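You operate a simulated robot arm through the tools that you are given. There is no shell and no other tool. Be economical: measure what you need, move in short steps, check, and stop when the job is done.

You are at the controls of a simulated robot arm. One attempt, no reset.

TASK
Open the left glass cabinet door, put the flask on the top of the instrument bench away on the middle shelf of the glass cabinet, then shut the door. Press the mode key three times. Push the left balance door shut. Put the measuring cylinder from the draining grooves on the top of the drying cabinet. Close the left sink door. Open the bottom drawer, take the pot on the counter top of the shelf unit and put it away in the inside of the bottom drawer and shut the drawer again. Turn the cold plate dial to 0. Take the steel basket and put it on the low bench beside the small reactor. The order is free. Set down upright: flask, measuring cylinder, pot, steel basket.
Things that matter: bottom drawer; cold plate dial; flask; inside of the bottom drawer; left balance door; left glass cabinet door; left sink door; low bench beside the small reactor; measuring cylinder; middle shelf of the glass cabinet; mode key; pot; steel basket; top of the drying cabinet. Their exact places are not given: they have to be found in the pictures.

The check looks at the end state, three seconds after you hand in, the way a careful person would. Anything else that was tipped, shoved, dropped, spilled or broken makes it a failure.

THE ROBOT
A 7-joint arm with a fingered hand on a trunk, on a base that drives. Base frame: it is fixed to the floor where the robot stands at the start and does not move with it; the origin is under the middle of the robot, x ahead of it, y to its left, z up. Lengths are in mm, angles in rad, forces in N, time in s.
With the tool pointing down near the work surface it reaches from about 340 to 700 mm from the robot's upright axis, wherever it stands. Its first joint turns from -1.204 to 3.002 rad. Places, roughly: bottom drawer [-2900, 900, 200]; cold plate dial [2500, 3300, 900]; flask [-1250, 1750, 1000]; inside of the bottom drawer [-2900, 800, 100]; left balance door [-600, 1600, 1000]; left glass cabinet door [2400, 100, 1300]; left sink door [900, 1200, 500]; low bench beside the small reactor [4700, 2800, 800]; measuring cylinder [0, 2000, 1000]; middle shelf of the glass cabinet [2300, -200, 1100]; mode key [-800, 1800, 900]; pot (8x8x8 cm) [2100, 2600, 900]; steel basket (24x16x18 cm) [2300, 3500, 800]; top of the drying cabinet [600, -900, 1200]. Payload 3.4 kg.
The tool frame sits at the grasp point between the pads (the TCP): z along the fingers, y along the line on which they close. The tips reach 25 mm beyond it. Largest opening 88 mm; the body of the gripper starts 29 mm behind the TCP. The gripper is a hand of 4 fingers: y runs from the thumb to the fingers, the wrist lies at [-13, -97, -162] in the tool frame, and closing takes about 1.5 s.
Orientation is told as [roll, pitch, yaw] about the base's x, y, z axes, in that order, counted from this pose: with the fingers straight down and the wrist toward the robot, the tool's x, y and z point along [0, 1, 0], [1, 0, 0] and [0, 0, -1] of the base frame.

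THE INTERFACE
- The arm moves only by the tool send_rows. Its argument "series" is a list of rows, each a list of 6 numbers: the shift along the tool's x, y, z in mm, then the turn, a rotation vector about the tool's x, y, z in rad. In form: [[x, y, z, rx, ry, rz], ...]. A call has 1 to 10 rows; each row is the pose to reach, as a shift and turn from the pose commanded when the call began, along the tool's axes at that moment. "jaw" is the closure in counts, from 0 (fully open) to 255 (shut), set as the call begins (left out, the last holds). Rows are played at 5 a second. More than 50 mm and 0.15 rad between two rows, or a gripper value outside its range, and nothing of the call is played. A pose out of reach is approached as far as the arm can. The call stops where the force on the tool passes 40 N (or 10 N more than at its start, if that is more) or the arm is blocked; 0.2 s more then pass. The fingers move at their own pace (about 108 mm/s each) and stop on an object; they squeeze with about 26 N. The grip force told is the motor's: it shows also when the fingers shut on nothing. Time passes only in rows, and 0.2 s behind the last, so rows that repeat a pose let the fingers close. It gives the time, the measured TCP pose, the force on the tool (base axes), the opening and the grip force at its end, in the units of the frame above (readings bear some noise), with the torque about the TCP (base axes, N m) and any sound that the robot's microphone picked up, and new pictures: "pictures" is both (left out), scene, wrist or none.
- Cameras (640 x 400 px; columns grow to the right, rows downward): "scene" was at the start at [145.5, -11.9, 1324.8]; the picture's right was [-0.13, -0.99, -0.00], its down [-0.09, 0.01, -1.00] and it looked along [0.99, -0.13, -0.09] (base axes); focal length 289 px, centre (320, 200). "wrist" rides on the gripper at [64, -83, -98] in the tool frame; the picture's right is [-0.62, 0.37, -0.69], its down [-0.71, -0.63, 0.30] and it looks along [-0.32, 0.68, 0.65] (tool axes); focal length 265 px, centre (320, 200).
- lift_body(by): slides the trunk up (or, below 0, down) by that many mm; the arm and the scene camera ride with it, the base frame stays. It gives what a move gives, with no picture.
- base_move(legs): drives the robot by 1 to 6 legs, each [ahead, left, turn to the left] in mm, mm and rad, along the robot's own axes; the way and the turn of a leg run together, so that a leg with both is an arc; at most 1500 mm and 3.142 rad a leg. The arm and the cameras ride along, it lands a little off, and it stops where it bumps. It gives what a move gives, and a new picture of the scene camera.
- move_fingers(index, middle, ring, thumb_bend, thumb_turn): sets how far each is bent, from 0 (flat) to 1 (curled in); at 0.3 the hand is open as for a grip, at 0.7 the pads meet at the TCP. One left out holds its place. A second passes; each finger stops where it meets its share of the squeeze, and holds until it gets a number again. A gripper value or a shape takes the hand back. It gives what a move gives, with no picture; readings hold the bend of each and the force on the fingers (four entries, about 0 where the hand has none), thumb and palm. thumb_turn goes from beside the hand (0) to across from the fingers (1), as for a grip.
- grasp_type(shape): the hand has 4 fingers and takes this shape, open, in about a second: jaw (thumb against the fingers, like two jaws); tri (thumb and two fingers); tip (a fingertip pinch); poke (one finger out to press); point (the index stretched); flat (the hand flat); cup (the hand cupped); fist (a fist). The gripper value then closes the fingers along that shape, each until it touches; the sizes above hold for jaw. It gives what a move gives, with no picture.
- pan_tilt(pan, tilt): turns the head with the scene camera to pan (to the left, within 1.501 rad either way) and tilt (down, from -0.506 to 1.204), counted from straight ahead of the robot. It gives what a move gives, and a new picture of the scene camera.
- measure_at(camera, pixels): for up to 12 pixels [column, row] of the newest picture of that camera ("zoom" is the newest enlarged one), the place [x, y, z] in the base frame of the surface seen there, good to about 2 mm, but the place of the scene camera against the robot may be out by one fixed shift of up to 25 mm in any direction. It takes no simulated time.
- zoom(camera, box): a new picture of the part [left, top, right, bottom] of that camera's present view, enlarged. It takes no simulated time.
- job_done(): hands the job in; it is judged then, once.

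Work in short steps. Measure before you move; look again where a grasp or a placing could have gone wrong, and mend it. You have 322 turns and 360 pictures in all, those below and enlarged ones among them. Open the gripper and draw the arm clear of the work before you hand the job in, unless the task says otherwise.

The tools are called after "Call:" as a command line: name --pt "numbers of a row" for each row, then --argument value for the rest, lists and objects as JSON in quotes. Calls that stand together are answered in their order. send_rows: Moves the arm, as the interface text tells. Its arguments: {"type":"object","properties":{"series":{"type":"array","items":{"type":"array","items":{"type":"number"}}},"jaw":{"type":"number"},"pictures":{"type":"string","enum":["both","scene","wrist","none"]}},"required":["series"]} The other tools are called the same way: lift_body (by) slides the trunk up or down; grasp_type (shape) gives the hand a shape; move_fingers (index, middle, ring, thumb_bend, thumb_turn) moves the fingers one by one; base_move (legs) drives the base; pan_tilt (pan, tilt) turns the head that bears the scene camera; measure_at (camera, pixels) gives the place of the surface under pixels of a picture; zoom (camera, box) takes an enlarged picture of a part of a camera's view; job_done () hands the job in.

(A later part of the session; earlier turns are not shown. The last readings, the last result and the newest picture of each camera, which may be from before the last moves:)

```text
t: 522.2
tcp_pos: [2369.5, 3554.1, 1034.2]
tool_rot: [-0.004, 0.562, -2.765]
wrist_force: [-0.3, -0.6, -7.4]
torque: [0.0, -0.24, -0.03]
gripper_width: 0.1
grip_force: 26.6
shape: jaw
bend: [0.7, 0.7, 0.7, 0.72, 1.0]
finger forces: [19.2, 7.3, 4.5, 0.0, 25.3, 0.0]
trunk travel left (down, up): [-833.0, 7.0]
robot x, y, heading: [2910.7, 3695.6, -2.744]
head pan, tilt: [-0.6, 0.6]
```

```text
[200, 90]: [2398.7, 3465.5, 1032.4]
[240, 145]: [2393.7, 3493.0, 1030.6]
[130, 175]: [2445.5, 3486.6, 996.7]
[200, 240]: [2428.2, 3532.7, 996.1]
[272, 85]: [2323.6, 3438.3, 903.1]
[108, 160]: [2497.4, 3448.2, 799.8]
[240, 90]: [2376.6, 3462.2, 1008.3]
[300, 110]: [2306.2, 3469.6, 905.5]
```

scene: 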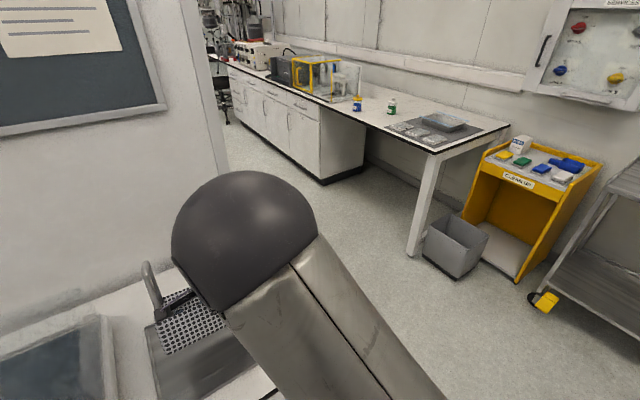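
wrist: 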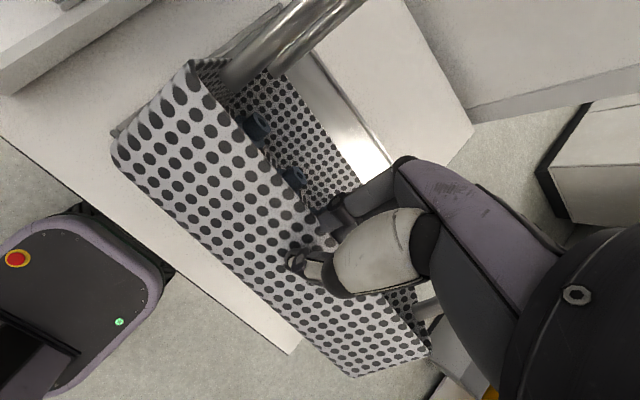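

I rotated the wrong way; reverse: rotate −0.93 rad to level the basket.

Call:
send_rows --pt "0 0 0 -0.11 0 0" --pt "0 0 0 -0.22 0 0" --pt "0 0 0 -0.33 0 0" --pt "0 0 0 -0.44 0 0" --pt "0 0 0 -0.55 0 0" --pt "0 0 0 -0.66 0 0" --pt "0 0 0 -0.77 0 0" --pt "0 0 0 -0.86 0 0" --pt "0 0 0 -0.93 0 0" --pt "0 0 0 -0.93 0 0" --pictures "wrist"

Call:
measure_at --camera "wrist" --pixels '[[200, 90], [240, 145], [130, 175], [200, 240], [272, 85], [240, 90], [300, 110], [150, 120]]'

```text
t: 524.4
tcp_pos: [2369.9, 3554.0, 1033.2]
tool_rot: [-0.001, -0.371, -2.762]
wrist_force: [-0.5, -0.8, -6.4]
torque: [0.14, -0.56, -0.01]
gripper_width: 0.1
grip_force: 26.0
shape: jaw
bend: [0.7, 0.7, 0.7, 0.72, 1.0]
finger forces: [21.8, 6.1, 4.2, 0.1, 31.9, 0.1]
trunk travel left (down, up): [-833.0, 7.0]
robot x, y, heading: [2912.7, 3701.0, -2.743]
head pan, tilt: [-0.6, 0.6]
```

wrist: 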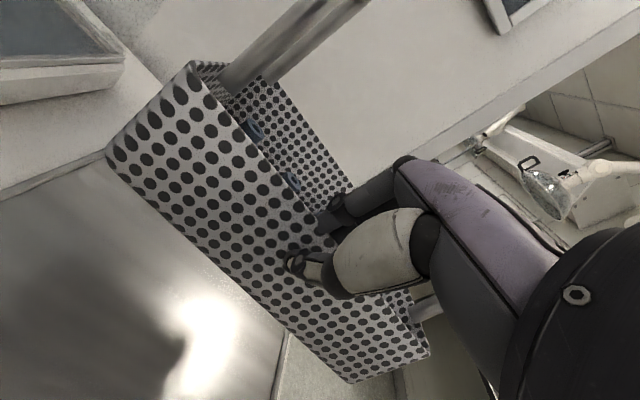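

```text
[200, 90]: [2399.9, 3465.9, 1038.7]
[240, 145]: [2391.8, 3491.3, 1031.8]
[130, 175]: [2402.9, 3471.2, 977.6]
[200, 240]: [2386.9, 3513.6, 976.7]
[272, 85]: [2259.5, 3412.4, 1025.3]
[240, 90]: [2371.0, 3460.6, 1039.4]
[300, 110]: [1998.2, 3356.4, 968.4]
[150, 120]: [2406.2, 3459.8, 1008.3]
```

The basket is now level. Raise 70 mm more and drive: back, along the aisle, turn to face the low bench.

Call:
send_rows --pt "0 9 -22 0 0 0" --pt "0 17 -44 0 0 0" --pt "0 26 -65 0 0 0" --pictures "none"

Call:
base_move --legs '[[-420, 0, 0], [0, 1150, 0], [0, 0, 1.57], [0, 0, 1.57]]'

Call:
send_rows --pt "0 0 0 0 0 0" --pictures "wrist"

```text
t: 525.2
tcp_pos: [2369.6, 3549.4, 1104.1]
tool_rot: [-0.004, -0.371, -2.763]
wrist_force: [-0.6, -0.1, -6.5]
torque: [0.16, -0.61, -0.04]
gripper_width: 0.2
grip_force: 26.2
shape: jaw
bend: [0.7, 0.7, 0.7, 0.72, 1.0]
finger forces: [22.5, 5.8, 4.1, 0.0, 32.1, 0.0]
trunk travel left (down, up): [-833.0, 7.0]
robot x, y, heading: [2905.8, 3696.8, -2.747]
head pan, tilt: [-0.6, 0.6]
```

```text
t: 541.0
tcp_pos: [4285.4, 2936.4, 1103.3]
tool_rot: [-0.002, -0.37, 0.379]
wrist_force: [-0.8, -0.2, -7.9]
torque: [-0.09, 0.59, 0.01]
gripper_width: 0.0
grip_force: 25.9
shape: jaw
bend: [0.7, 0.7, 0.7, 0.72, 1.0]
finger forces: [21.5, 5.1, 4.1, 0.1, 29.9, 0.0]
trunk travel left (down, up): [-833.0, 7.0]
robot x, y, heading: [3745.1, 2791.7, 0.391]
head pan, tilt: [-0.6, 0.6]
```

scene: 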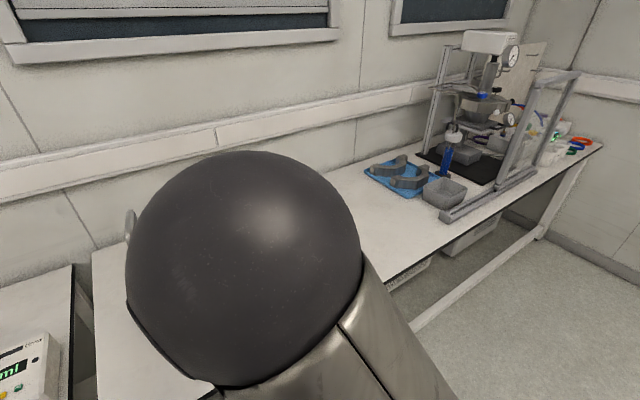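

```text
t: 541.4
tcp_pos: [4283.2, 2936.3, 1101.2]
tool_rot: [-0.005, -0.367, 0.376]
wrist_force: [-0.2, 0.0, -7.6]
torque: [-0.13, 0.58, 0.0]
gripper_width: 0.0
grip_force: 26.4
shape: jaw
bend: [0.7, 0.7, 0.7, 0.72, 1.0]
finger forces: [22.5, 4.7, 3.8, 0.0, 30.5, 0.0]
trunk travel left (down, up): [-833.0, 7.0]
robot x, y, heading: [3742.0, 2789.6, 0.394]
head pan, tilt: [-0.6, 0.6]
```

wrist: 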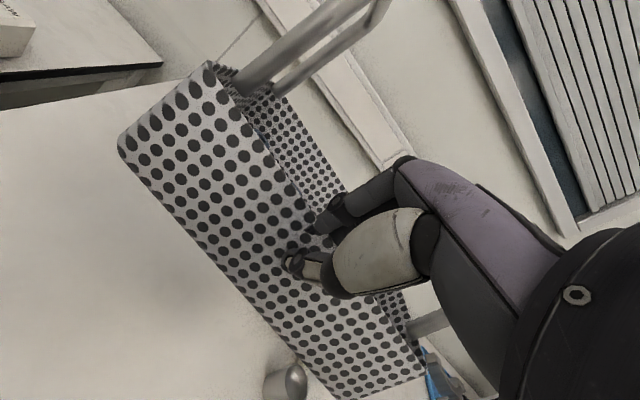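

Move 50 ahead and 25 left, then lower to just above the bench.

Call:
base_move --legs '[[50, 25, 0]]'

Call:
send_rows --pt "0 -16 42 0 0 0" --pt "0 -32 84 0 0 0" --pt "0 -49 126 0 0 0" --pt "0 -65 168 0 0 0" --pt "0 -78 200 0 0 0" --pictures "wrist"

Call:
measure_at --camera "wrist" --pixels '[[210, 75], [130, 160], [200, 240], [330, 390], [100, 250], [60, 150], [250, 340], [270, 90]]'

```text
t: 542.3
tcp_pos: [4321.0, 2977.4, 1102.9]
tool_rot: [-0.001, -0.372, 0.377]
wrist_force: [-0.6, 0.9, -7.6]
torque: [-0.06, 0.57, -0.06]
gripper_width: 0.0
grip_force: 26.6
shape: jaw
bend: [0.7, 0.7, 0.7, 0.72, 1.0]
finger forces: [23.1, 4.3, 2.4, 0.0, 29.3, 0.1]
trunk travel left (down, up): [-833.0, 7.0]
robot x, y, heading: [3781.1, 2830.8, 0.395]
head pan, tilt: [-0.6, 0.6]
```

scene: 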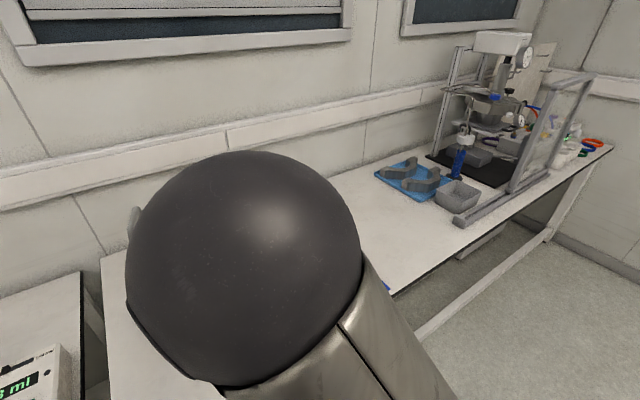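

```text
t: 543.5
tcp_pos: [4322.4, 2976.9, 888.0]
tool_rot: [-0.003, -0.37, 0.376]
wrist_force: [-0.1, -0.4, -7.7]
torque: [-0.17, 0.42, 0.01]
gripper_width: 0.2
grip_force: 26.4
shape: jaw
bend: [0.7, 0.7, 0.7, 0.72, 1.0]
finger forces: [20.3, 4.9, 3.1, 0.0, 28.0, 0.0]
trunk travel left (down, up): [-833.0, 7.0]
robot x, y, heading: [3779.6, 2834.1, 0.396]
head pan, tilt: [-0.6, 0.6]
```

wrist: 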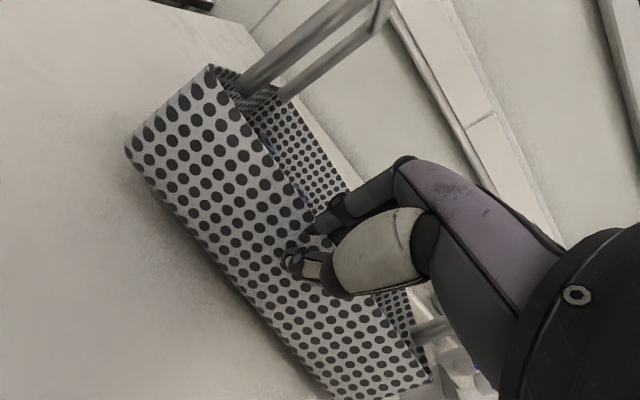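

```text
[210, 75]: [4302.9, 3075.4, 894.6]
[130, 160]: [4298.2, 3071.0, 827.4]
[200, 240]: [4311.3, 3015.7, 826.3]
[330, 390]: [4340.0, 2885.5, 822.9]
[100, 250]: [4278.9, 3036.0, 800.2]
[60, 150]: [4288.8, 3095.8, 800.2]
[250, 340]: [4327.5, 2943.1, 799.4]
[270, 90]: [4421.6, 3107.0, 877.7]
```

Near bottom ~24 mm above the bench, far side a bit lower. Creep down until contact.

Call:
send_rows --pt "0 -3 7.5 0 0 0" --pt "0 -5 13 0 0 0" --pt "0 -6.5 17 0 0 0" --pt "0 -8 20 0 0 0" --pt "0 -9 22.5 0 0 0" --pt "0 -9.5 24 0 0 0" --pictures "wrist"

Call:
measure_at --camera "wrist" --pixels '[[210, 75], [130, 160], [200, 240], [330, 390], [100, 250], [270, 90]]'

```text
t: 544.9
tcp_pos: [4320.3, 2976.7, 866.3]
tool_rot: [-0.004, -0.379, 0.376]
wrist_force: [-0.7, -2.1, 13.5]
torque: [-0.2, 0.16, 0.02]
gripper_width: 0.0
grip_force: 26.0
shape: jaw
bend: [0.7, 0.7, 0.7, 0.73, 1.0]
finger forces: [18.8, 6.1, 3.7, 0.0, 28.7, 0.0]
trunk travel left (down, up): [-833.0, 7.0]
robot x, y, heading: [3777.5, 2830.7, 0.388]
head pan, tilt: [-0.6, 0.6]
```

wrist: 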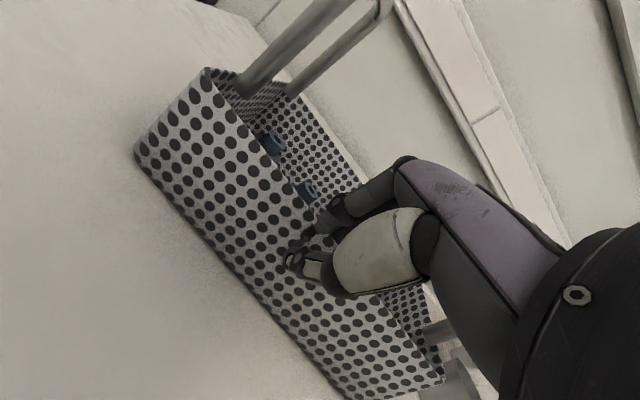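

```text
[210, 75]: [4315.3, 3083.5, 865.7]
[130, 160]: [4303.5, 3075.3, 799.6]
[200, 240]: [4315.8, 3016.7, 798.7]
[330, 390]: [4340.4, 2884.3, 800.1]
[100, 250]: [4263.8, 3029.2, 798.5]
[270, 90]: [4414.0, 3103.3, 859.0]
```

Flat on the bench. Release and raise.

Call:
send_rows --pt "0 0.5 -1.5 0 0 0" --pt "0 0.5 -1.5 0 0 0" --pt "0 0.5 -1.5 0 0 0" --pt "0 0.5 -1.5 0 0 0" --pt "0 8 -20 0 0 0" --pt "0 20 -52 0 0 0" --pt "0 36 -92 0 0 0" --pt "0 50 -130 0 0 0" --jaw 70 --pictures "wrist"

```text
t: 546.7
tcp_pos: [4316.8, 2977.4, 1003.9]
tool_rot: [-0.002, -0.371, 0.376]
wrist_force: [-0.1, 0.0, 0.3]
torque: [-0.01, -0.01, -0.03]
gripper_width: 63.6
grip_force: 0.0
shape: jaw
bend: [0.27, 0.36, 0.33, 0.56, 0.99]
finger forces: [0.1, 0.0, 0.1, 0.1, 0.0, 0.1]
trunk travel left (down, up): [-833.0, 7.0]
robot x, y, heading: [3781.8, 2834.0, 0.39]
head pan, tilt: [-0.6, 0.6]
```

wrist: 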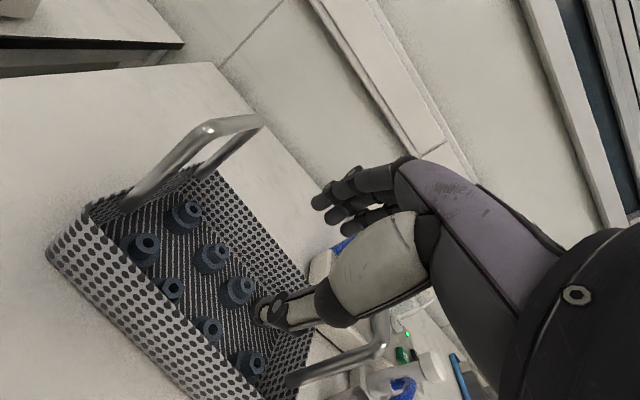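

Basket stands upright with its contents. Now drive (backwards along the known corridor) to the shelf unit's front for the pot.

Call:
base_move --legs '[[-280, 0, 0.01], [0, -1130, 0], [-1400, 0, 0], [-1060, 0, 0], [0, 1450, 0]]'

Call:
pan_tilt --pan 0.25 --tilt 0.5

```text
t: 572.4
tcp_pos: [1681.8, 2184.3, 1003.8]
tool_rot: [-0.003, -0.372, 0.389]
wrist_force: [0.0, -0.8, -0.1]
torque: [-0.04, 0.02, -0.03]
gripper_width: 64.1
grip_force: 0.1
shape: jaw
bend: [0.27, 0.36, 0.33, 0.56, 0.99]
finger forces: [0.0, 0.1, 0.1, 0.0, 0.0, 0.1]
trunk travel left (down, up): [-833.0, 7.0]
robot x, y, heading: [1149.8, 2031.9, 0.407]
head pan, tilt: [-0.6, 0.6]
```

scene: 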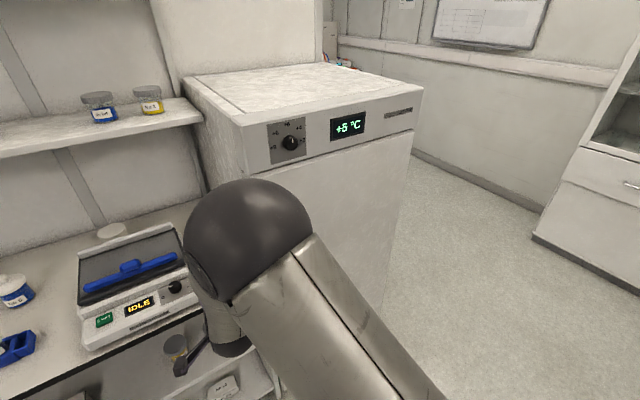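

```text
t: 573.6
tcp_pos: [1681.3, 2183.0, 1002.4]
tool_rot: [-0.004, -0.372, 0.389]
wrist_force: [-0.9, -0.6, 0.2]
torque: [-0.01, 0.01, 0.01]
gripper_width: 64.0
grip_force: 0.1
shape: jaw
bend: [0.27, 0.36, 0.33, 0.56, 0.99]
finger forces: [0.0, 0.1, 0.0, 0.0, 0.0, 0.1]
trunk travel left (down, up): [-833.0, 7.0]
robot x, y, heading: [1148.0, 2030.4, 0.409]
head pan, tilt: [0.25, 0.499]
```

scene: 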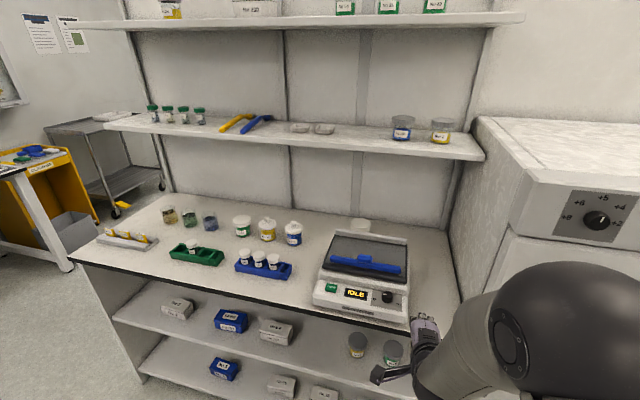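

Call:
measure_at --camera "scene" --pixels '[[360, 228], [352, 225], [372, 226], [242, 225], [267, 230], [293, 233], [360, 222], [356, 232], [340, 225], [420, 230], [300, 215]]'

Call:
zoom --camera "scene" --box '[220, 180, 460, 330]'

```text
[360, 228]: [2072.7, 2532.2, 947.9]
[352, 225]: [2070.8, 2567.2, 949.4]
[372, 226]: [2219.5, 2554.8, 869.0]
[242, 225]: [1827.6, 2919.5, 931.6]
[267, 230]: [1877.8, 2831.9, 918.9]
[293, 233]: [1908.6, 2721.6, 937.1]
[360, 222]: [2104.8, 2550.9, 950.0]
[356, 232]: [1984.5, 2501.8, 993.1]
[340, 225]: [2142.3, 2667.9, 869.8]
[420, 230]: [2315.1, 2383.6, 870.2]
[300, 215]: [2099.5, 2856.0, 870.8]
```

```text
2.67 times, centred on (340, 255) of scene
```

zoom: 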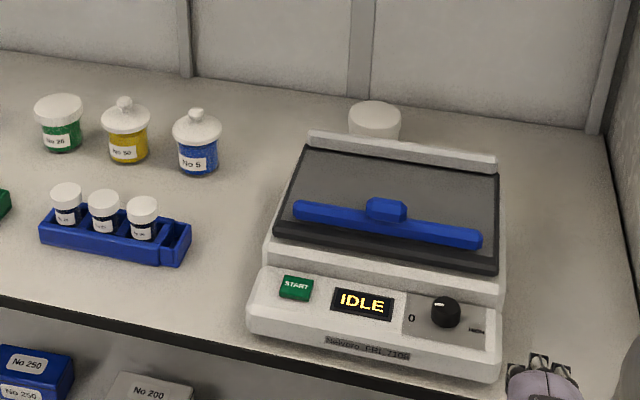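

Call:
measure_at --camera "scene" --pixels '[[300, 147], [400, 155], [300, 132], [480, 158], [300, 20], [420, 150], [378, 250], [330, 245], [405, 255], [345, 300], [375, 240], [320, 290]]'

```text
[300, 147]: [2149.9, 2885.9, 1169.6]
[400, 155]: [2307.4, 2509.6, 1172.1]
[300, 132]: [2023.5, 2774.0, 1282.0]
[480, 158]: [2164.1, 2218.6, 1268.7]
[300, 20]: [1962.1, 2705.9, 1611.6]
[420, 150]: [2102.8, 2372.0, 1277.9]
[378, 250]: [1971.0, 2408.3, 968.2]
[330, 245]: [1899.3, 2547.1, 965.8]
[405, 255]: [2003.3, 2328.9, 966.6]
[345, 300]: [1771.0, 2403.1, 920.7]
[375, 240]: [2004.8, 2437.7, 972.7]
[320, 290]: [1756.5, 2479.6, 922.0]
```

The pot is the white lidded jar behind the shaker, ≈(2088,2550), top z≈932, shelf bottom above at ≈1235. Set the hand vertical at z≈1000 and drive in over the shaker, stopping 120 mm short.

Call:
send_rows --pt "0 0 0 0.125 0 0" --pt "0 0 0 0.25 0 0" --pt "0 0 0 0.372 0 0" --jaw 0 --pictures "none"

Call:
base_move --legs '[[0, 187, -0.005], [400, 0, 0]]'

Call:
send_rows --pt "0 0 0 0 0 0" --pictures "wrist"

```text
t: 574.4
tcp_pos: [1681.6, 2183.1, 1001.9]
tool_rot: [-0.001, 0.002, 0.39]
wrist_force: [0.1, 0.0, 0.6]
torque: [-0.02, 0.0, 0.02]
gripper_width: 87.7
grip_force: 0.0
shape: jaw
bend: [0.3, 0.3, 0.3, 0.3, 0.98]
finger forces: [0.0, 0.1, 0.1, 0.1, 0.0, 0.1]
trunk travel left (down, up): [-833.0, 7.0]
robot x, y, heading: [1144.7, 2034.1, 0.404]
head pan, tilt: [0.25, 0.499]
```

```text
t: 578.0
tcp_pos: [1969.6, 2501.2, 1001.7]
tool_rot: [-0.003, 0.001, 0.38]
wrist_force: [0.3, -0.1, -1.1]
torque: [-0.02, 0.04, 0.04]
gripper_width: 87.6
grip_force: 0.1
shape: jaw
bend: [0.3, 0.3, 0.3, 0.3, 0.98]
finger forces: [0.1, 0.1, 0.1, 0.0, 0.0, 0.1]
trunk travel left (down, up): [-833.0, 7.0]
robot x, y, heading: [1432.4, 2354.1, 0.401]
head pan, tilt: [0.25, 0.499]
```

scene: 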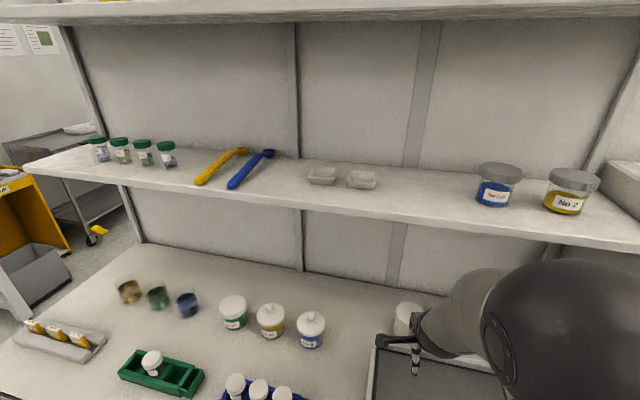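

```text
t: 578.4
tcp_pos: [1968.4, 2501.3, 1002.6]
tool_rot: [-0.001, 0.001, 0.379]
wrist_force: [-0.1, -1.1, 0.0]
torque: [0.0, -0.02, 0.03]
gripper_width: 87.8
grip_force: 0.0
shape: jaw
bend: [0.3, 0.3, 0.3, 0.3, 0.98]
finger forces: [0.1, 0.0, 0.0, 0.0, 0.0, 0.1]
trunk travel left (down, up): [-833.0, 7.0]
robot x, y, heading: [1434.5, 2354.1, 0.401]
head pan, tilt: [0.25, 0.499]
```

wrist: 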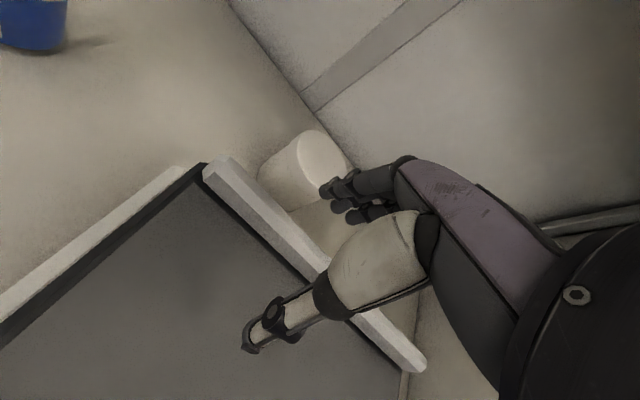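

Call:
measure_at --camera "wrist" --pixels '[[320, 155], [308, 135], [345, 158], [303, 160], [325, 178], [270, 170], [285, 195], [235, 175], [280, 215], [300, 90], [210, 170]]'

```text
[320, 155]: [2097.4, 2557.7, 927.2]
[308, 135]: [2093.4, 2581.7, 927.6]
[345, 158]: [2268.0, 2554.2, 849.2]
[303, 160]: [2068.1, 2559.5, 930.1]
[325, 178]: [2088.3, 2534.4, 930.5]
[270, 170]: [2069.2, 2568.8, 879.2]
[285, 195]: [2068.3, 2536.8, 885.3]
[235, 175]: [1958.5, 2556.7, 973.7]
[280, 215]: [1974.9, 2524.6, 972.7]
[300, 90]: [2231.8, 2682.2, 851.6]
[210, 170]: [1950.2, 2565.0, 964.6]
```

Call:
measure_at --camera "wrist" --pixels '[[330, 150], [336, 150], [340, 155], [342, 165], [335, 175], [318, 182], [310, 178], [300, 170], [296, 155], [298, 145], [315, 131], [325, 138]]'

```text
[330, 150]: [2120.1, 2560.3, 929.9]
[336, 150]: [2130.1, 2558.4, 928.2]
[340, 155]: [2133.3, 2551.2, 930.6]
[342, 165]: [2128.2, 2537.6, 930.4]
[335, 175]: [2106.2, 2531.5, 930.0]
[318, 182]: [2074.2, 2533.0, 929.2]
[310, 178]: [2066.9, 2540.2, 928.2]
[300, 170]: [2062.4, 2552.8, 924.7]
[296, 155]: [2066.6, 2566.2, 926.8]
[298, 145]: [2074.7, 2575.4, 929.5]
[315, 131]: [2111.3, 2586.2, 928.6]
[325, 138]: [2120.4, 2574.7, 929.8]
```

Pot centre ≈ (2098,2553), radius ≈36, top z 929. Base 70 ahead, arm 69 forward, then descend around the pot.

Call:
base_move --legs '[[70, 0, 0]]'

Call:
send_rows --pt "2 35 0 0 0 0" --pt "3 69 0 0 0 0" --pt "3 69 0 0 0 0" --pictures "wrist"

```text
t: 579.4
tcp_pos: [2033.0, 2528.7, 1003.1]
tool_rot: [-0.001, -0.001, 0.379]
wrist_force: [-0.1, -0.4, -0.1]
torque: [0.01, 0.01, -0.01]
gripper_width: 87.7
grip_force: 0.1
shape: jaw
bend: [0.3, 0.3, 0.3, 0.3, 0.98]
finger forces: [0.0, 0.0, 0.1, 0.1, 0.1, 0.0]
trunk travel left (down, up): [-833.0, 7.0]
robot x, y, heading: [1495.6, 2383.4, 0.403]
head pan, tilt: [0.25, 0.499]
```

scene: 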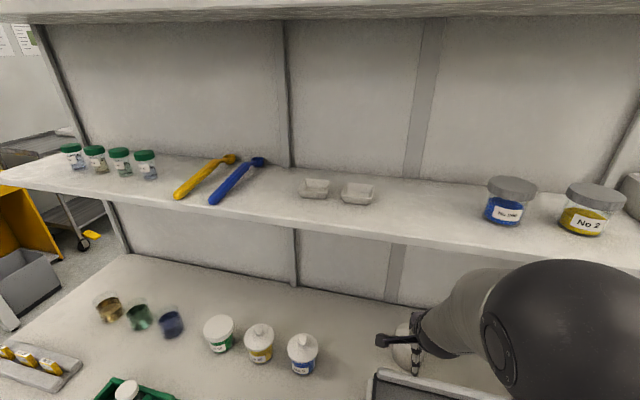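

```text
t: 580.2
tcp_pos: [2095.0, 2555.3, 1001.8]
tool_rot: [-0.003, 0.0, 0.377]
wrist_force: [-0.2, -0.2, 0.1]
torque: [-0.04, 0.02, -0.03]
gripper_width: 87.7
grip_force: 0.1
shape: jaw
bend: [0.3, 0.3, 0.3, 0.3, 0.98]
finger forces: [0.0, 0.1, 0.0, 0.1, 0.0, 0.0]
trunk travel left (down, up): [-833.0, 7.0]
robot x, y, heading: [1496.2, 2384.9, 0.395]
head pan, tilt: [0.25, 0.499]
```

wrist: 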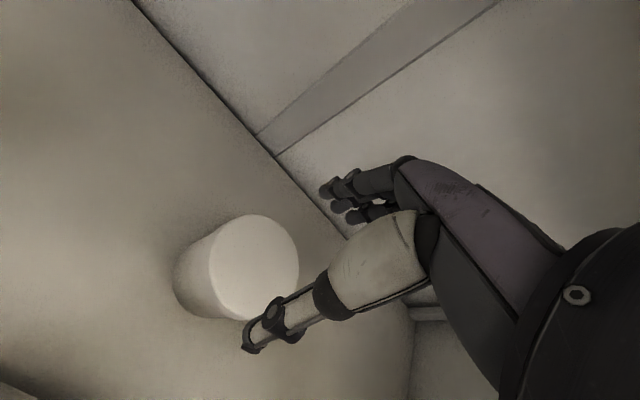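

Call:
measure_at --camera "wrist" --pixels '[[254, 265], [213, 262], [295, 262], [250, 219], [225, 235], [285, 235], [225, 300], [240, 312], [262, 295]]'

```text
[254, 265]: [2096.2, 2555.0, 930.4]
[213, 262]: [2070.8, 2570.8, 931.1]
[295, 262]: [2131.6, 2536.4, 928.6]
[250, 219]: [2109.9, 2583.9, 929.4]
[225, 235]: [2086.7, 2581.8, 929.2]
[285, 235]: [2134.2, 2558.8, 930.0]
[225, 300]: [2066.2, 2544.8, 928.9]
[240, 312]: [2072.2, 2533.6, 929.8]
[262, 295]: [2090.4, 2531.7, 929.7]
```

Centre (2100,2551), R≈35. Shift (−3,+3) mm, descend 92 mm and close.

Call:
send_rows --pt "-3 3 25 0 0 0" --pt "-3 3 50 0 0 0" --pt "-3 3 75 0 0 0" --pt "-3 3 92 0 0 0" --pt "-3 3 92 0 0 0" --pictures "none"

Call:
send_rows --pt "0 0 0 0 0 0" --pt "0 0 0 0 0 0" --pt "0 0 0 0 0 0" --pt "0 0 0 0 0 0" --pt "0 0 0 0 0 0" --jaw 255 --pictures "wrist"

```text
t: 581.4
tcp_pos: [2097.4, 2553.7, 916.1]
tool_rot: [-0.004, -0.012, 0.379]
wrist_force: [1.4, 3.7, 24.3]
torque: [0.23, -0.33, -0.01]
gripper_width: 87.6
grip_force: 0.1
shape: jaw
bend: [0.25, 0.3, 0.3, 0.27, 0.97]
finger forces: [15.4, 0.0, 0.1, 0.0, 6.0, 0.1]
trunk travel left (down, up): [-833.0, 7.0]
robot x, y, heading: [1495.6, 2381.7, 0.401]
head pan, tilt: [0.25, 0.499]
```

```text
t: 582.6
tcp_pos: [2096.8, 2555.2, 913.7]
tool_rot: [-0.003, -0.01, 0.378]
wrist_force: [0.7, 2.5, 26.0]
torque: [0.39, -0.93, 0.08]
gripper_width: 61.6
grip_force: 25.5
shape: jaw
bend: [0.24, 0.35, 0.34, 0.58, 0.98]
finger forces: [31.3, 13.2, 3.4, 0.0, 40.3, 0.1]
trunk travel left (down, up): [-833.0, 7.0]
robot x, y, heading: [1495.0, 2383.7, 0.397]
head pan, tilt: [0.25, 0.499]
```

wrist: 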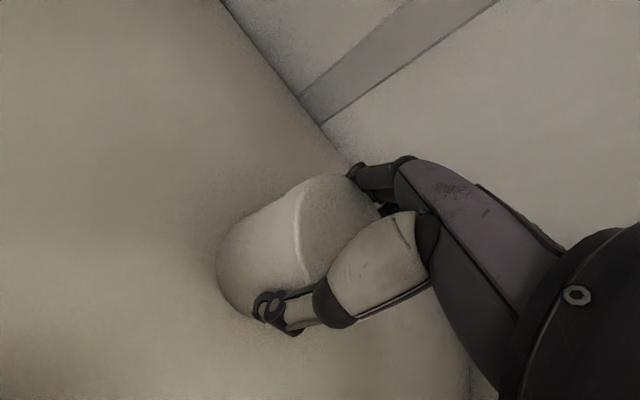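

It's gripped (firm contact). Lift 25 mm to test.

Call:
send_rows --pt "0 0 -10 0 0 0" --pt "0 0 -20 0 0 0" --pt "0 0 -30 0 0 0" --pt "0 0 -30 0 0 0" --pictures "wrist"

Call:
measure_at --camera "wrist" --pixels '[[230, 260], [250, 230], [280, 210], [255, 290], [225, 275], [180, 280]]'

```text
t: 583.6
tcp_pos: [2098.5, 2554.0, 939.3]
tool_rot: [-0.002, 0.004, 0.378]
wrist_force: [1.2, 0.4, -2.2]
torque: [0.03, 0.02, 0.01]
gripper_width: 61.4
grip_force: 26.4
shape: jaw
bend: [0.25, 0.36, 0.35, 0.58, 0.98]
finger forces: [26.5, 12.7, 3.1, 0.1, 40.6, 0.0]
trunk travel left (down, up): [-833.0, 7.0]
robot x, y, heading: [1499.0, 2382.2, 0.395]
head pan, tilt: [0.25, 0.499]
```

wrist: 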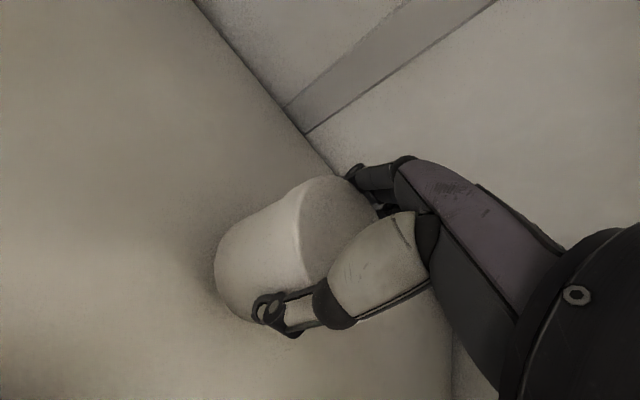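

```text
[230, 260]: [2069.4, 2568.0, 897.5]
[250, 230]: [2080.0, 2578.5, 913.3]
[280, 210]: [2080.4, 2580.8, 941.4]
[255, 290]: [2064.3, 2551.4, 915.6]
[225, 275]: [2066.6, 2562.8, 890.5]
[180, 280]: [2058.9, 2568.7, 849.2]
```

Held. Move back 48 mm (still behind the shaker) so the wrist is clear of the shelf edge, then raise 140 mm and back out.

Call:
send_rows --pt "0 -24 -5 0 0 0" --pt "0 -48 -10 0 0 0" --pt "0 -48 -55 0 0 0" --pt "0 -48 -100 0 0 0" --pt "0 -48 -140 0 0 0" --pictures "none"

Call:
base_move --legs '[[-480, 0, 0], [0, 1200, 0]]'

```text
t: 584.8
tcp_pos: [2052.4, 2533.1, 1081.5]
tool_rot: [-0.004, 0.0, 0.378]
wrist_force: [0.0, 0.1, -1.7]
torque: [0.02, 0.03, 0.02]
gripper_width: 61.2
grip_force: 26.1
shape: jaw
bend: [0.25, 0.36, 0.35, 0.58, 0.98]
finger forces: [25.7, 12.6, 3.3, 0.0, 40.0, 0.0]
trunk travel left (down, up): [-833.0, 7.0]
robot x, y, heading: [1494.2, 2385.9, 0.399]
head pan, tilt: [0.25, 0.499]
```

```text
t: 593.2
tcp_pos: [1165.8, 3435.6, 1081.1]
tool_rot: [-0.003, 0.002, 0.362]
wrist_force: [0.5, -0.7, -1.4]
torque: [0.01, -0.02, -0.02]
gripper_width: 61.2
grip_force: 26.5
shape: jaw
bend: [0.25, 0.36, 0.35, 0.58, 0.98]
finger forces: [25.8, 12.6, 3.3, 0.0, 40.0, 0.0]
trunk travel left (down, up): [-833.0, 7.0]
robot x, y, heading: [604.1, 3288.4, 0.383]
head pan, tilt: [0.25, 0.499]
```

scene: 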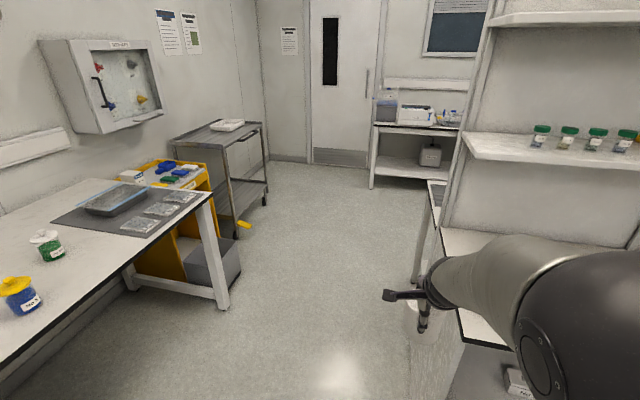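

Raise the pot to clear the chair backs, turn and drive down the aisle to the drawer.

Call:
send_rows --pt "0 0 -45 0 0 0" --pt "0 0 -90 0 0 0" --pt "0 0 -130 0 0 0" --pictures "none"

Call:
base_move --legs '[[0, 0, -1.555], [0, -1450, 0], [0, -1450, 0], [0, -930, 0]]'

```text
t: 594.0
tcp_pos: [1162.9, 3433.8, 1214.1]
tool_rot: [-0.002, 0.001, 0.361]
wrist_force: [0.4, 0.5, -1.5]
torque: [-0.01, -0.02, 0.01]
gripper_width: 61.3
grip_force: 25.8
shape: jaw
bend: [0.25, 0.36, 0.35, 0.58, 0.98]
finger forces: [25.1, 12.5, 3.3, 0.1, 39.5, 0.0]
trunk travel left (down, up): [-833.0, 7.0]
robot x, y, heading: [608.1, 3289.6, 0.382]
head pan, tilt: [0.25, 0.499]
```

```text
t: 601.5
tcp_pos: [380.8, 2568.8, 1211.3]
tool_rot: [-0.003, 0.001, -0.981]
wrist_force: [0.9, -0.9, -2.2]
torque: [0.0, -0.01, 0.0]
gripper_width: 61.1
grip_force: 25.8
shape: jaw
bend: [0.25, 0.37, 0.36, 0.58, 0.98]
finger forces: [23.6, 12.1, 3.3, 0.0, 37.7, 0.0]
trunk travel left (down, up): [-833.0, 7.0]
robot x, y, heading: [113.8, 3081.1, -0.964]
head pan, tilt: [0.25, 0.499]
stopped in leg 2: the robot was blocked; the commanded pose is now the measured one
```

scene: 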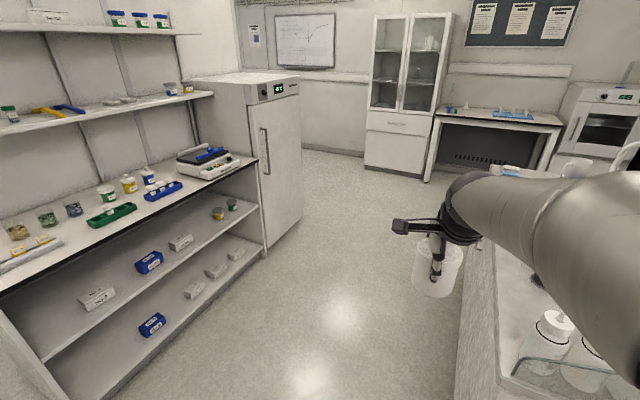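

Blocked – probably by the red waste bin. Back off and look at it.

Call:
base_move --legs '[[-120, 80, -0.2]]'

Call:
pan_tilt --pan -0.6 --tilt 1.0

```text
t: 602.8
tcp_pos: [286.3, 2670.1, 1212.6]
tool_rot: [-0.003, 0.003, -1.179]
wrist_force: [-0.2, 0.2, -1.3]
torque: [-0.01, 0.0, 0.01]
gripper_width: 60.9
grip_force: 26.0
shape: jaw
bend: [0.25, 0.37, 0.36, 0.58, 0.98]
finger forces: [23.5, 12.1, 3.4, 0.0, 37.7, 0.0]
trunk travel left (down, up): [-833.0, 7.0]
robot x, y, heading: [126.5, 3229.4, -1.157]
head pan, tilt: [0.25, 0.499]
```

scene: 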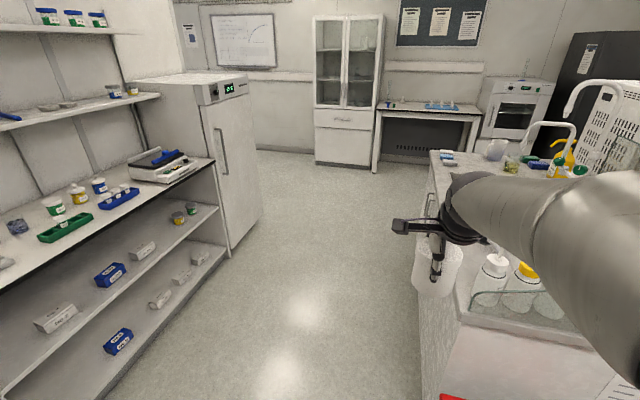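

```text
t: 604.0
tcp_pos: [286.5, 2672.3, 1211.9]
tool_rot: [-0.005, -0.001, -1.179]
wrist_force: [-0.6, -0.5, -3.0]
torque: [-0.01, -0.02, 0.0]
gripper_width: 60.7
grip_force: 26.3
shape: jaw
bend: [0.25, 0.37, 0.36, 0.58, 0.98]
finger forces: [23.5, 12.2, 3.4, 0.1, 37.7, 0.0]
trunk travel left (down, up): [-833.0, 7.0]
robot x, y, heading: [129.6, 3226.4, -1.163]
head pan, tilt: [-0.6, 1.0]
```

scene: 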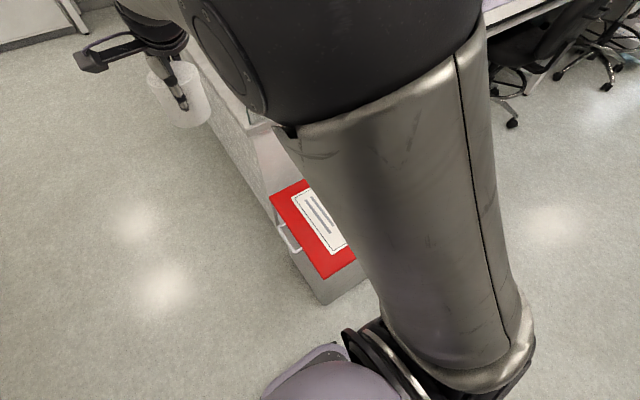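

Call:
measure_at --camera "scene" --pixels '[[272, 197], [305, 183], [323, 277], [350, 258], [290, 240], [318, 300], [285, 238]]'

```text
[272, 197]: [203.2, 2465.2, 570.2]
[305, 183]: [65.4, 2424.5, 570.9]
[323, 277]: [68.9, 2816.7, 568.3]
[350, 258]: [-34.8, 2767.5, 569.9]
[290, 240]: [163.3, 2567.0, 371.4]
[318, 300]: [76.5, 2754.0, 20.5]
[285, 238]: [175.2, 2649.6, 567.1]
```

The bin stands where it was. Go past it with more clearance, then on to the drawer.

Call:
base_move --legs '[[0, -900, 0], [110, -1300, 0], [0, -1330, 0]]'

Call:
pan_tilt --pan 0.0 --tilt 0.95

```text
t: 621.2
tcp_pos: [-2954.3, 1222.5, 1211.4]
tool_rot: [-0.002, 0.001, -1.197]
wrist_force: [0.4, -0.6, -1.4]
torque: [0.0, -0.01, -0.01]
gripper_width: 61.1
grip_force: 26.0
shape: jaw
bend: [0.25, 0.37, 0.36, 0.58, 0.98]
finger forces: [23.5, 12.2, 3.5, 0.0, 37.7, 0.1]
trunk travel left (down, up): [-833.0, 7.0]
robot x, y, heading: [-3101.7, 1774.4, -1.183]
head pan, tilt: [-0.6, 1.0]
```

scene: 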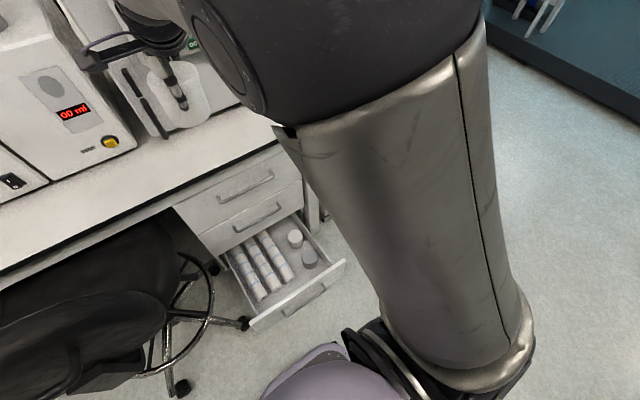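

```text
t: 622.2
tcp_pos: [-2954.6, 1222.1, 1212.0]
tool_rot: [-0.004, 0.003, -1.196]
wrist_force: [0.9, -0.1, -1.9]
torque: [-0.02, 0.01, -0.04]
gripper_width: 61.0
grip_force: 25.5
shape: jaw
bend: [0.25, 0.37, 0.36, 0.58, 0.98]
finger forces: [23.5, 12.2, 3.5, 0.0, 37.7, 0.0]
trunk travel left (down, up): [-833.0, 7.0]
robot x, y, heading: [-3104.5, 1783.0, -1.176]
head pan, tilt: [0.0, 0.949]
```

scene: 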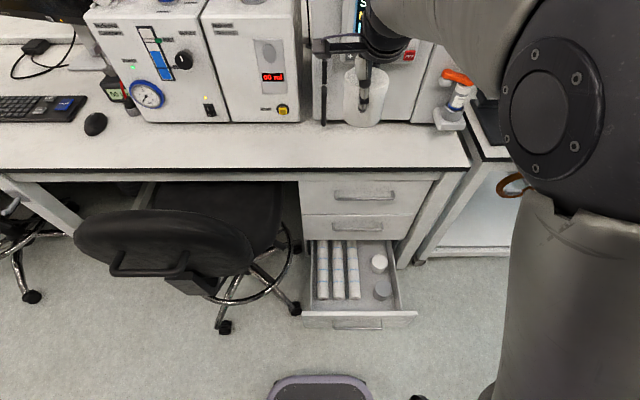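

Call:
zoom --camera "scene" --box '[290, 225, 430, 335]'

Call:
measure_at --camera "zoom" --pixels '[[295, 240], [340, 200], [310, 170], [320, 100], [365, 170], [375, 290], [385, 160], [400, 320], [455, 320], [330, 320], [440, 200], [480, 330]]'

```text
3.64 times, centred on (360, 280) of scene
```

zoom: 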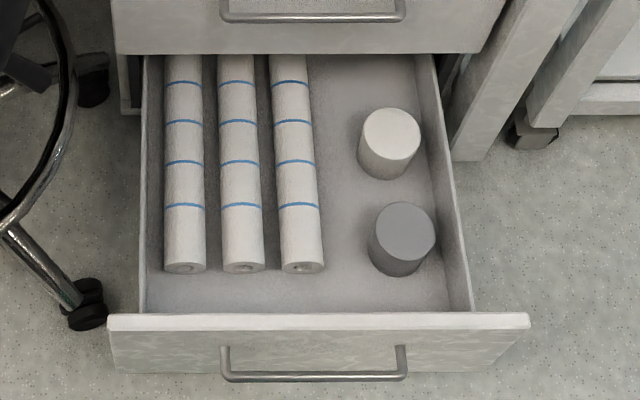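

```text
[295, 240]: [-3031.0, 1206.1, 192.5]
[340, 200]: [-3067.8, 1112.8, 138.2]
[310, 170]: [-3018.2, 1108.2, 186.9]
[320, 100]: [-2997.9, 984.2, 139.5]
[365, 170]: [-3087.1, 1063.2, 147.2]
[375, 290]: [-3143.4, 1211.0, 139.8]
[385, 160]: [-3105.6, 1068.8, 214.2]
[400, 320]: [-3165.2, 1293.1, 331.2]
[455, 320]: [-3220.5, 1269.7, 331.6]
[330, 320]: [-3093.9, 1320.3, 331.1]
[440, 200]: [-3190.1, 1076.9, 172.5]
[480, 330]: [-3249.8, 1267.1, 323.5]
```

The drawer has a free spot between the third roll and the two jars. Measure jar tops precisely.

Call:
measure_at --camera "zoom" --pixels '[[391, 132], [364, 132], [419, 132], [391, 111], [403, 230], [374, 228], [432, 228], [403, 206], [403, 252], [322, 240], [316, 170], [391, 153]]'

```text
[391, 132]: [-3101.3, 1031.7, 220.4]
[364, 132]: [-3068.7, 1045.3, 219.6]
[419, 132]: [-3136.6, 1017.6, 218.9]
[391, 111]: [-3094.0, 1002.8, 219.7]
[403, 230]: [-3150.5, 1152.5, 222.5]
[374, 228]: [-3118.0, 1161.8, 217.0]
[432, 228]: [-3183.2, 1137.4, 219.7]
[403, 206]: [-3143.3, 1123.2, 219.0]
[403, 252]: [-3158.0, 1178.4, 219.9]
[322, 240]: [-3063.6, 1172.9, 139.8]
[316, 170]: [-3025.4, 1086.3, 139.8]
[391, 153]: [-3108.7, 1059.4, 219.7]
```

Plan: set the pot at ≈(-3075,1110) between roll 3 and the two jars, with the hand turned 20° so fingers and thumb clear the jars. Position the base, lower the trunk, and turn the hand.

Call:
base_move --legs '[[40, -130, 0]]'

Call:
lift_body --by -400

Call:
lift_body --by -270

Call:
send_rows --pt "0 0 0 0 0 -0.12" --pt "0 0 0 0 0 -0.24" --pt "0 0 0 0 0 -0.36" --pictures "none"

```text
t: 623.5
tcp_pos: [-3056.6, 1134.4, 1212.3]
tool_rot: [-0.005, 0.0, -1.199]
wrist_force: [-1.2, 0.9, -1.1]
torque: [-0.01, 0.03, -0.02]
gripper_width: 61.1
grip_force: 26.0
shape: jaw
bend: [0.25, 0.37, 0.36, 0.58, 0.98]
finger forces: [23.5, 12.1, 3.3, 0.1, 37.7, 0.1]
trunk travel left (down, up): [-833.0, 7.0]
robot x, y, heading: [-3208.0, 1692.0, -1.177]
head pan, tilt: [0.0, 0.949]
```

scene: 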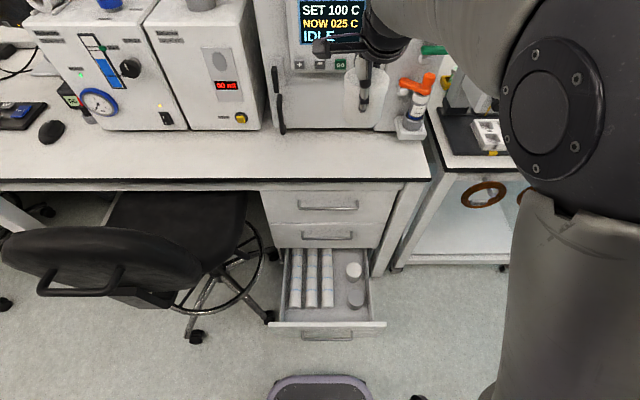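

```text
t: 627.3
tcp_pos: [-3057.9, 1136.3, 812.5]
tool_rot: [-0.005, 0.0, -1.198]
wrist_force: [0.2, -0.7, -1.7]
torque: [-0.01, -0.03, -0.03]
gripper_width: 60.9
grip_force: 25.9
shape: jaw
bend: [0.25, 0.37, 0.36, 0.58, 0.98]
finger forces: [23.4, 12.1, 3.4, 0.1, 37.7, 0.0]
trunk travel left (down, up): [-433.0, 407.0]
robot x, y, heading: [-3208.0, 1690.4, -1.176]
head pan, tilt: [0.0, 0.949]
```

```text
t: 630.1
tcp_pos: [-3057.5, 1135.9, 541.8]
tool_rot: [-0.004, 0.002, -1.197]
wrist_force: [-0.1, 0.1, -0.6]
torque: [0.02, 0.04, 0.01]
gripper_width: 60.7
grip_force: 25.7
shape: jaw
bend: [0.25, 0.37, 0.36, 0.58, 0.98]
finger forces: [23.4, 12.2, 3.5, 0.0, 37.6, 0.1]
trunk travel left (down, up): [-163.0, 677.0]
robot x, y, heading: [-3207.1, 1697.1, -1.179]
head pan, tilt: [0.0, 0.949]
```

```text
t: 630.9
tcp_pos: [-3056.7, 1135.0, 541.6]
tool_rot: [-0.002, 0.001, -0.837]
wrist_force: [0.3, 0.3, -1.4]
torque: [0.02, 0.02, 0.02]
gripper_width: 61.1
grip_force: 26.0
shape: jaw
bend: [0.25, 0.37, 0.36, 0.58, 0.98]
finger forces: [23.4, 12.2, 3.5, 0.0, 37.6, 0.0]
trunk travel left (down, up): [-163.0, 677.0]
robot x, y, heading: [-3206.1, 1691.5, -1.177]
head pan, tilt: [0.0, 0.949]
```

Move over the spot and descend to z≈300 (pot bottom ≈236, above the jars), then verify.

Call:
send_rows --pt "-13 2 30 0 0 0" --pt "-26 5 65 0 0 0" --pt "-26 5 110 0 0 0" --pt "-26 5 155 0 0 0" --pt "-26 5 200 0 0 0" --pt "-26 5 240 0 0 0" --pt "-26 5 240 0 0 0" --pictures "wrist"

Call:
zoom --camera "scene" --box '[240, 220, 420, 350]'

```text
t: 632.5
tcp_pos: [-3076.4, 1113.4, 300.1]
tool_rot: [-0.005, 0.002, -0.839]
wrist_force: [-0.4, 1.1, -1.6]
torque: [0.0, 0.0, -0.01]
gripper_width: 60.7
grip_force: 26.2
shape: jaw
bend: [0.26, 0.37, 0.36, 0.58, 0.98]
finger forces: [23.0, 12.1, 3.4, 0.0, 37.2, 0.1]
trunk travel left (down, up): [-163.0, 677.0]
robot x, y, heading: [-3204.6, 1693.4, -1.177]
head pan, tilt: [0.0, 0.949]
```

wrist: 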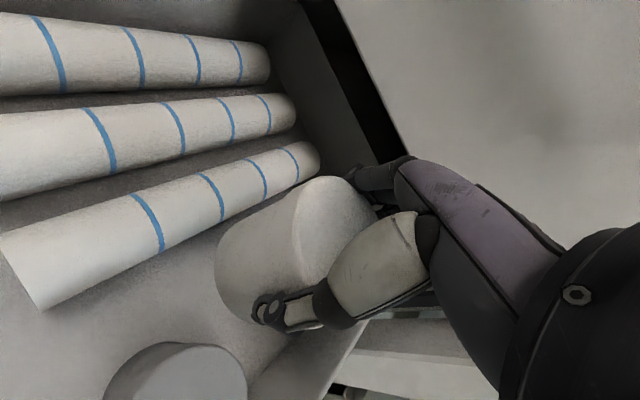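

```text
3.08 times, centred on (330, 285) of scene
```

zoom: 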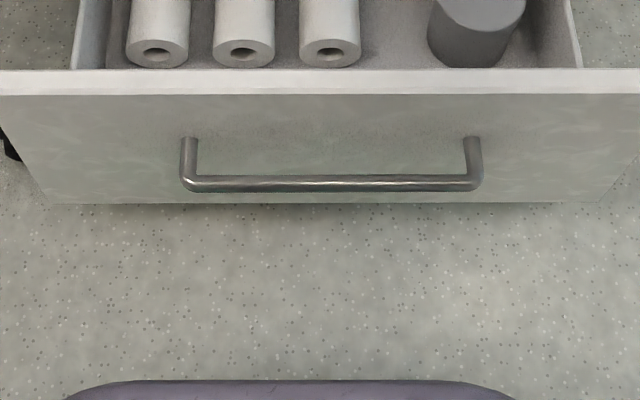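

Call:
measure_at --camera "wrist" --pixels '[[200, 360], [120, 380], [230, 365], [190, 346], [150, 255], [190, 240], [100, 320], [230, 220], [280, 190], [225, 250], [265, 215]]'

```text
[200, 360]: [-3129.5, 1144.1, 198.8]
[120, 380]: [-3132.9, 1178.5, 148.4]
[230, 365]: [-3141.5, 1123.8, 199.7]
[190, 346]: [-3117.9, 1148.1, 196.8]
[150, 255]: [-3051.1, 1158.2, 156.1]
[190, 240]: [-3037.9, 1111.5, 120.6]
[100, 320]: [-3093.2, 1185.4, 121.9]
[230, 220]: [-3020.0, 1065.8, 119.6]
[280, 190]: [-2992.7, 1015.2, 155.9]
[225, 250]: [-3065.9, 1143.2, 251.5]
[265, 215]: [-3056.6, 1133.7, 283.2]
```

Everything matches. Small shift (+2,+3) and lower to the drawer floor (z 120.5), watching forces.

Call:
send_rows --pt "2 3 25 0 0 0" --pt "2 3 50 0 0 0" --pt "2 3 75 0 0 0" --pt "2 3 95 0 0 0" --pt "2 3 105 0 0 0" --pt "2 3 110 0 0 0" --pt "2 3 113 0 0 0" --pictures "wrist"

```text
t: 634.1
tcp_pos: [-3071.7, 1112.3, 187.9]
tool_rot: [-0.003, 0.002, -0.838]
wrist_force: [0.1, 0.7, -1.9]
torque: [0.0, -0.02, -0.02]
gripper_width: 60.9
grip_force: 26.1
shape: jaw
bend: [0.26, 0.37, 0.36, 0.58, 0.98]
finger forces: [22.7, 12.1, 3.5, 0.1, 36.8, 0.0]
trunk travel left (down, up): [-163.0, 677.0]
robot x, y, heading: [-3205.8, 1691.9, -1.178]
head pan, tilt: [0.0, 0.949]
```

wrist: 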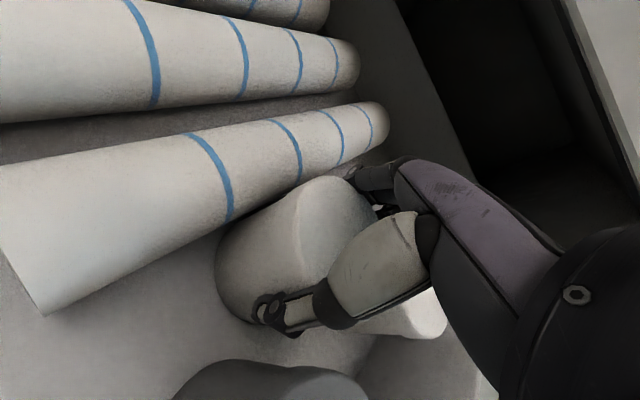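

No contact yet; creep the last millimetres.

Call:
send_rows --pt "0 0 1.5 0 0 0" --pt "0 0 3 0 0 0" --pt "0 0 4 0 0 0" --pictures "none"

```text
t: 634.9
tcp_pos: [-3071.2, 1113.9, 186.3]
tool_rot: [-0.004, -0.002, -0.837]
wrist_force: [-0.5, 1.7, 7.1]
torque: [-0.09, -0.06, -0.01]
gripper_width: 60.6
grip_force: 26.1
shape: jaw
bend: [0.26, 0.37, 0.36, 0.58, 0.98]
finger forces: [22.5, 12.0, 3.7, 0.0, 38.2, 0.0]
trunk travel left (down, up): [-163.0, 677.0]
robot x, y, heading: [-3205.5, 1693.8, -1.18]
head pan, tilt: [0.0, 0.949]
```

Call:
measure_at --camera "wrist" --pixels '[[262, 312], [275, 325], [300, 318], [250, 365], [290, 368], [320, 375], [350, 385], [430, 320], [400, 335]]'

```text
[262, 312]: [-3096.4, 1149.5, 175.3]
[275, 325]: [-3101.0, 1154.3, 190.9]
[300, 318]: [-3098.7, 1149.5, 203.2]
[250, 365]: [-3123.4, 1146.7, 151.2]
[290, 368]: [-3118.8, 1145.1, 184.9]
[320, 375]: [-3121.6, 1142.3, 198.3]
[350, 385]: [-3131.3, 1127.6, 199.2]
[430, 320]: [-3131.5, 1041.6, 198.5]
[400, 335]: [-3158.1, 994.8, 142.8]
```

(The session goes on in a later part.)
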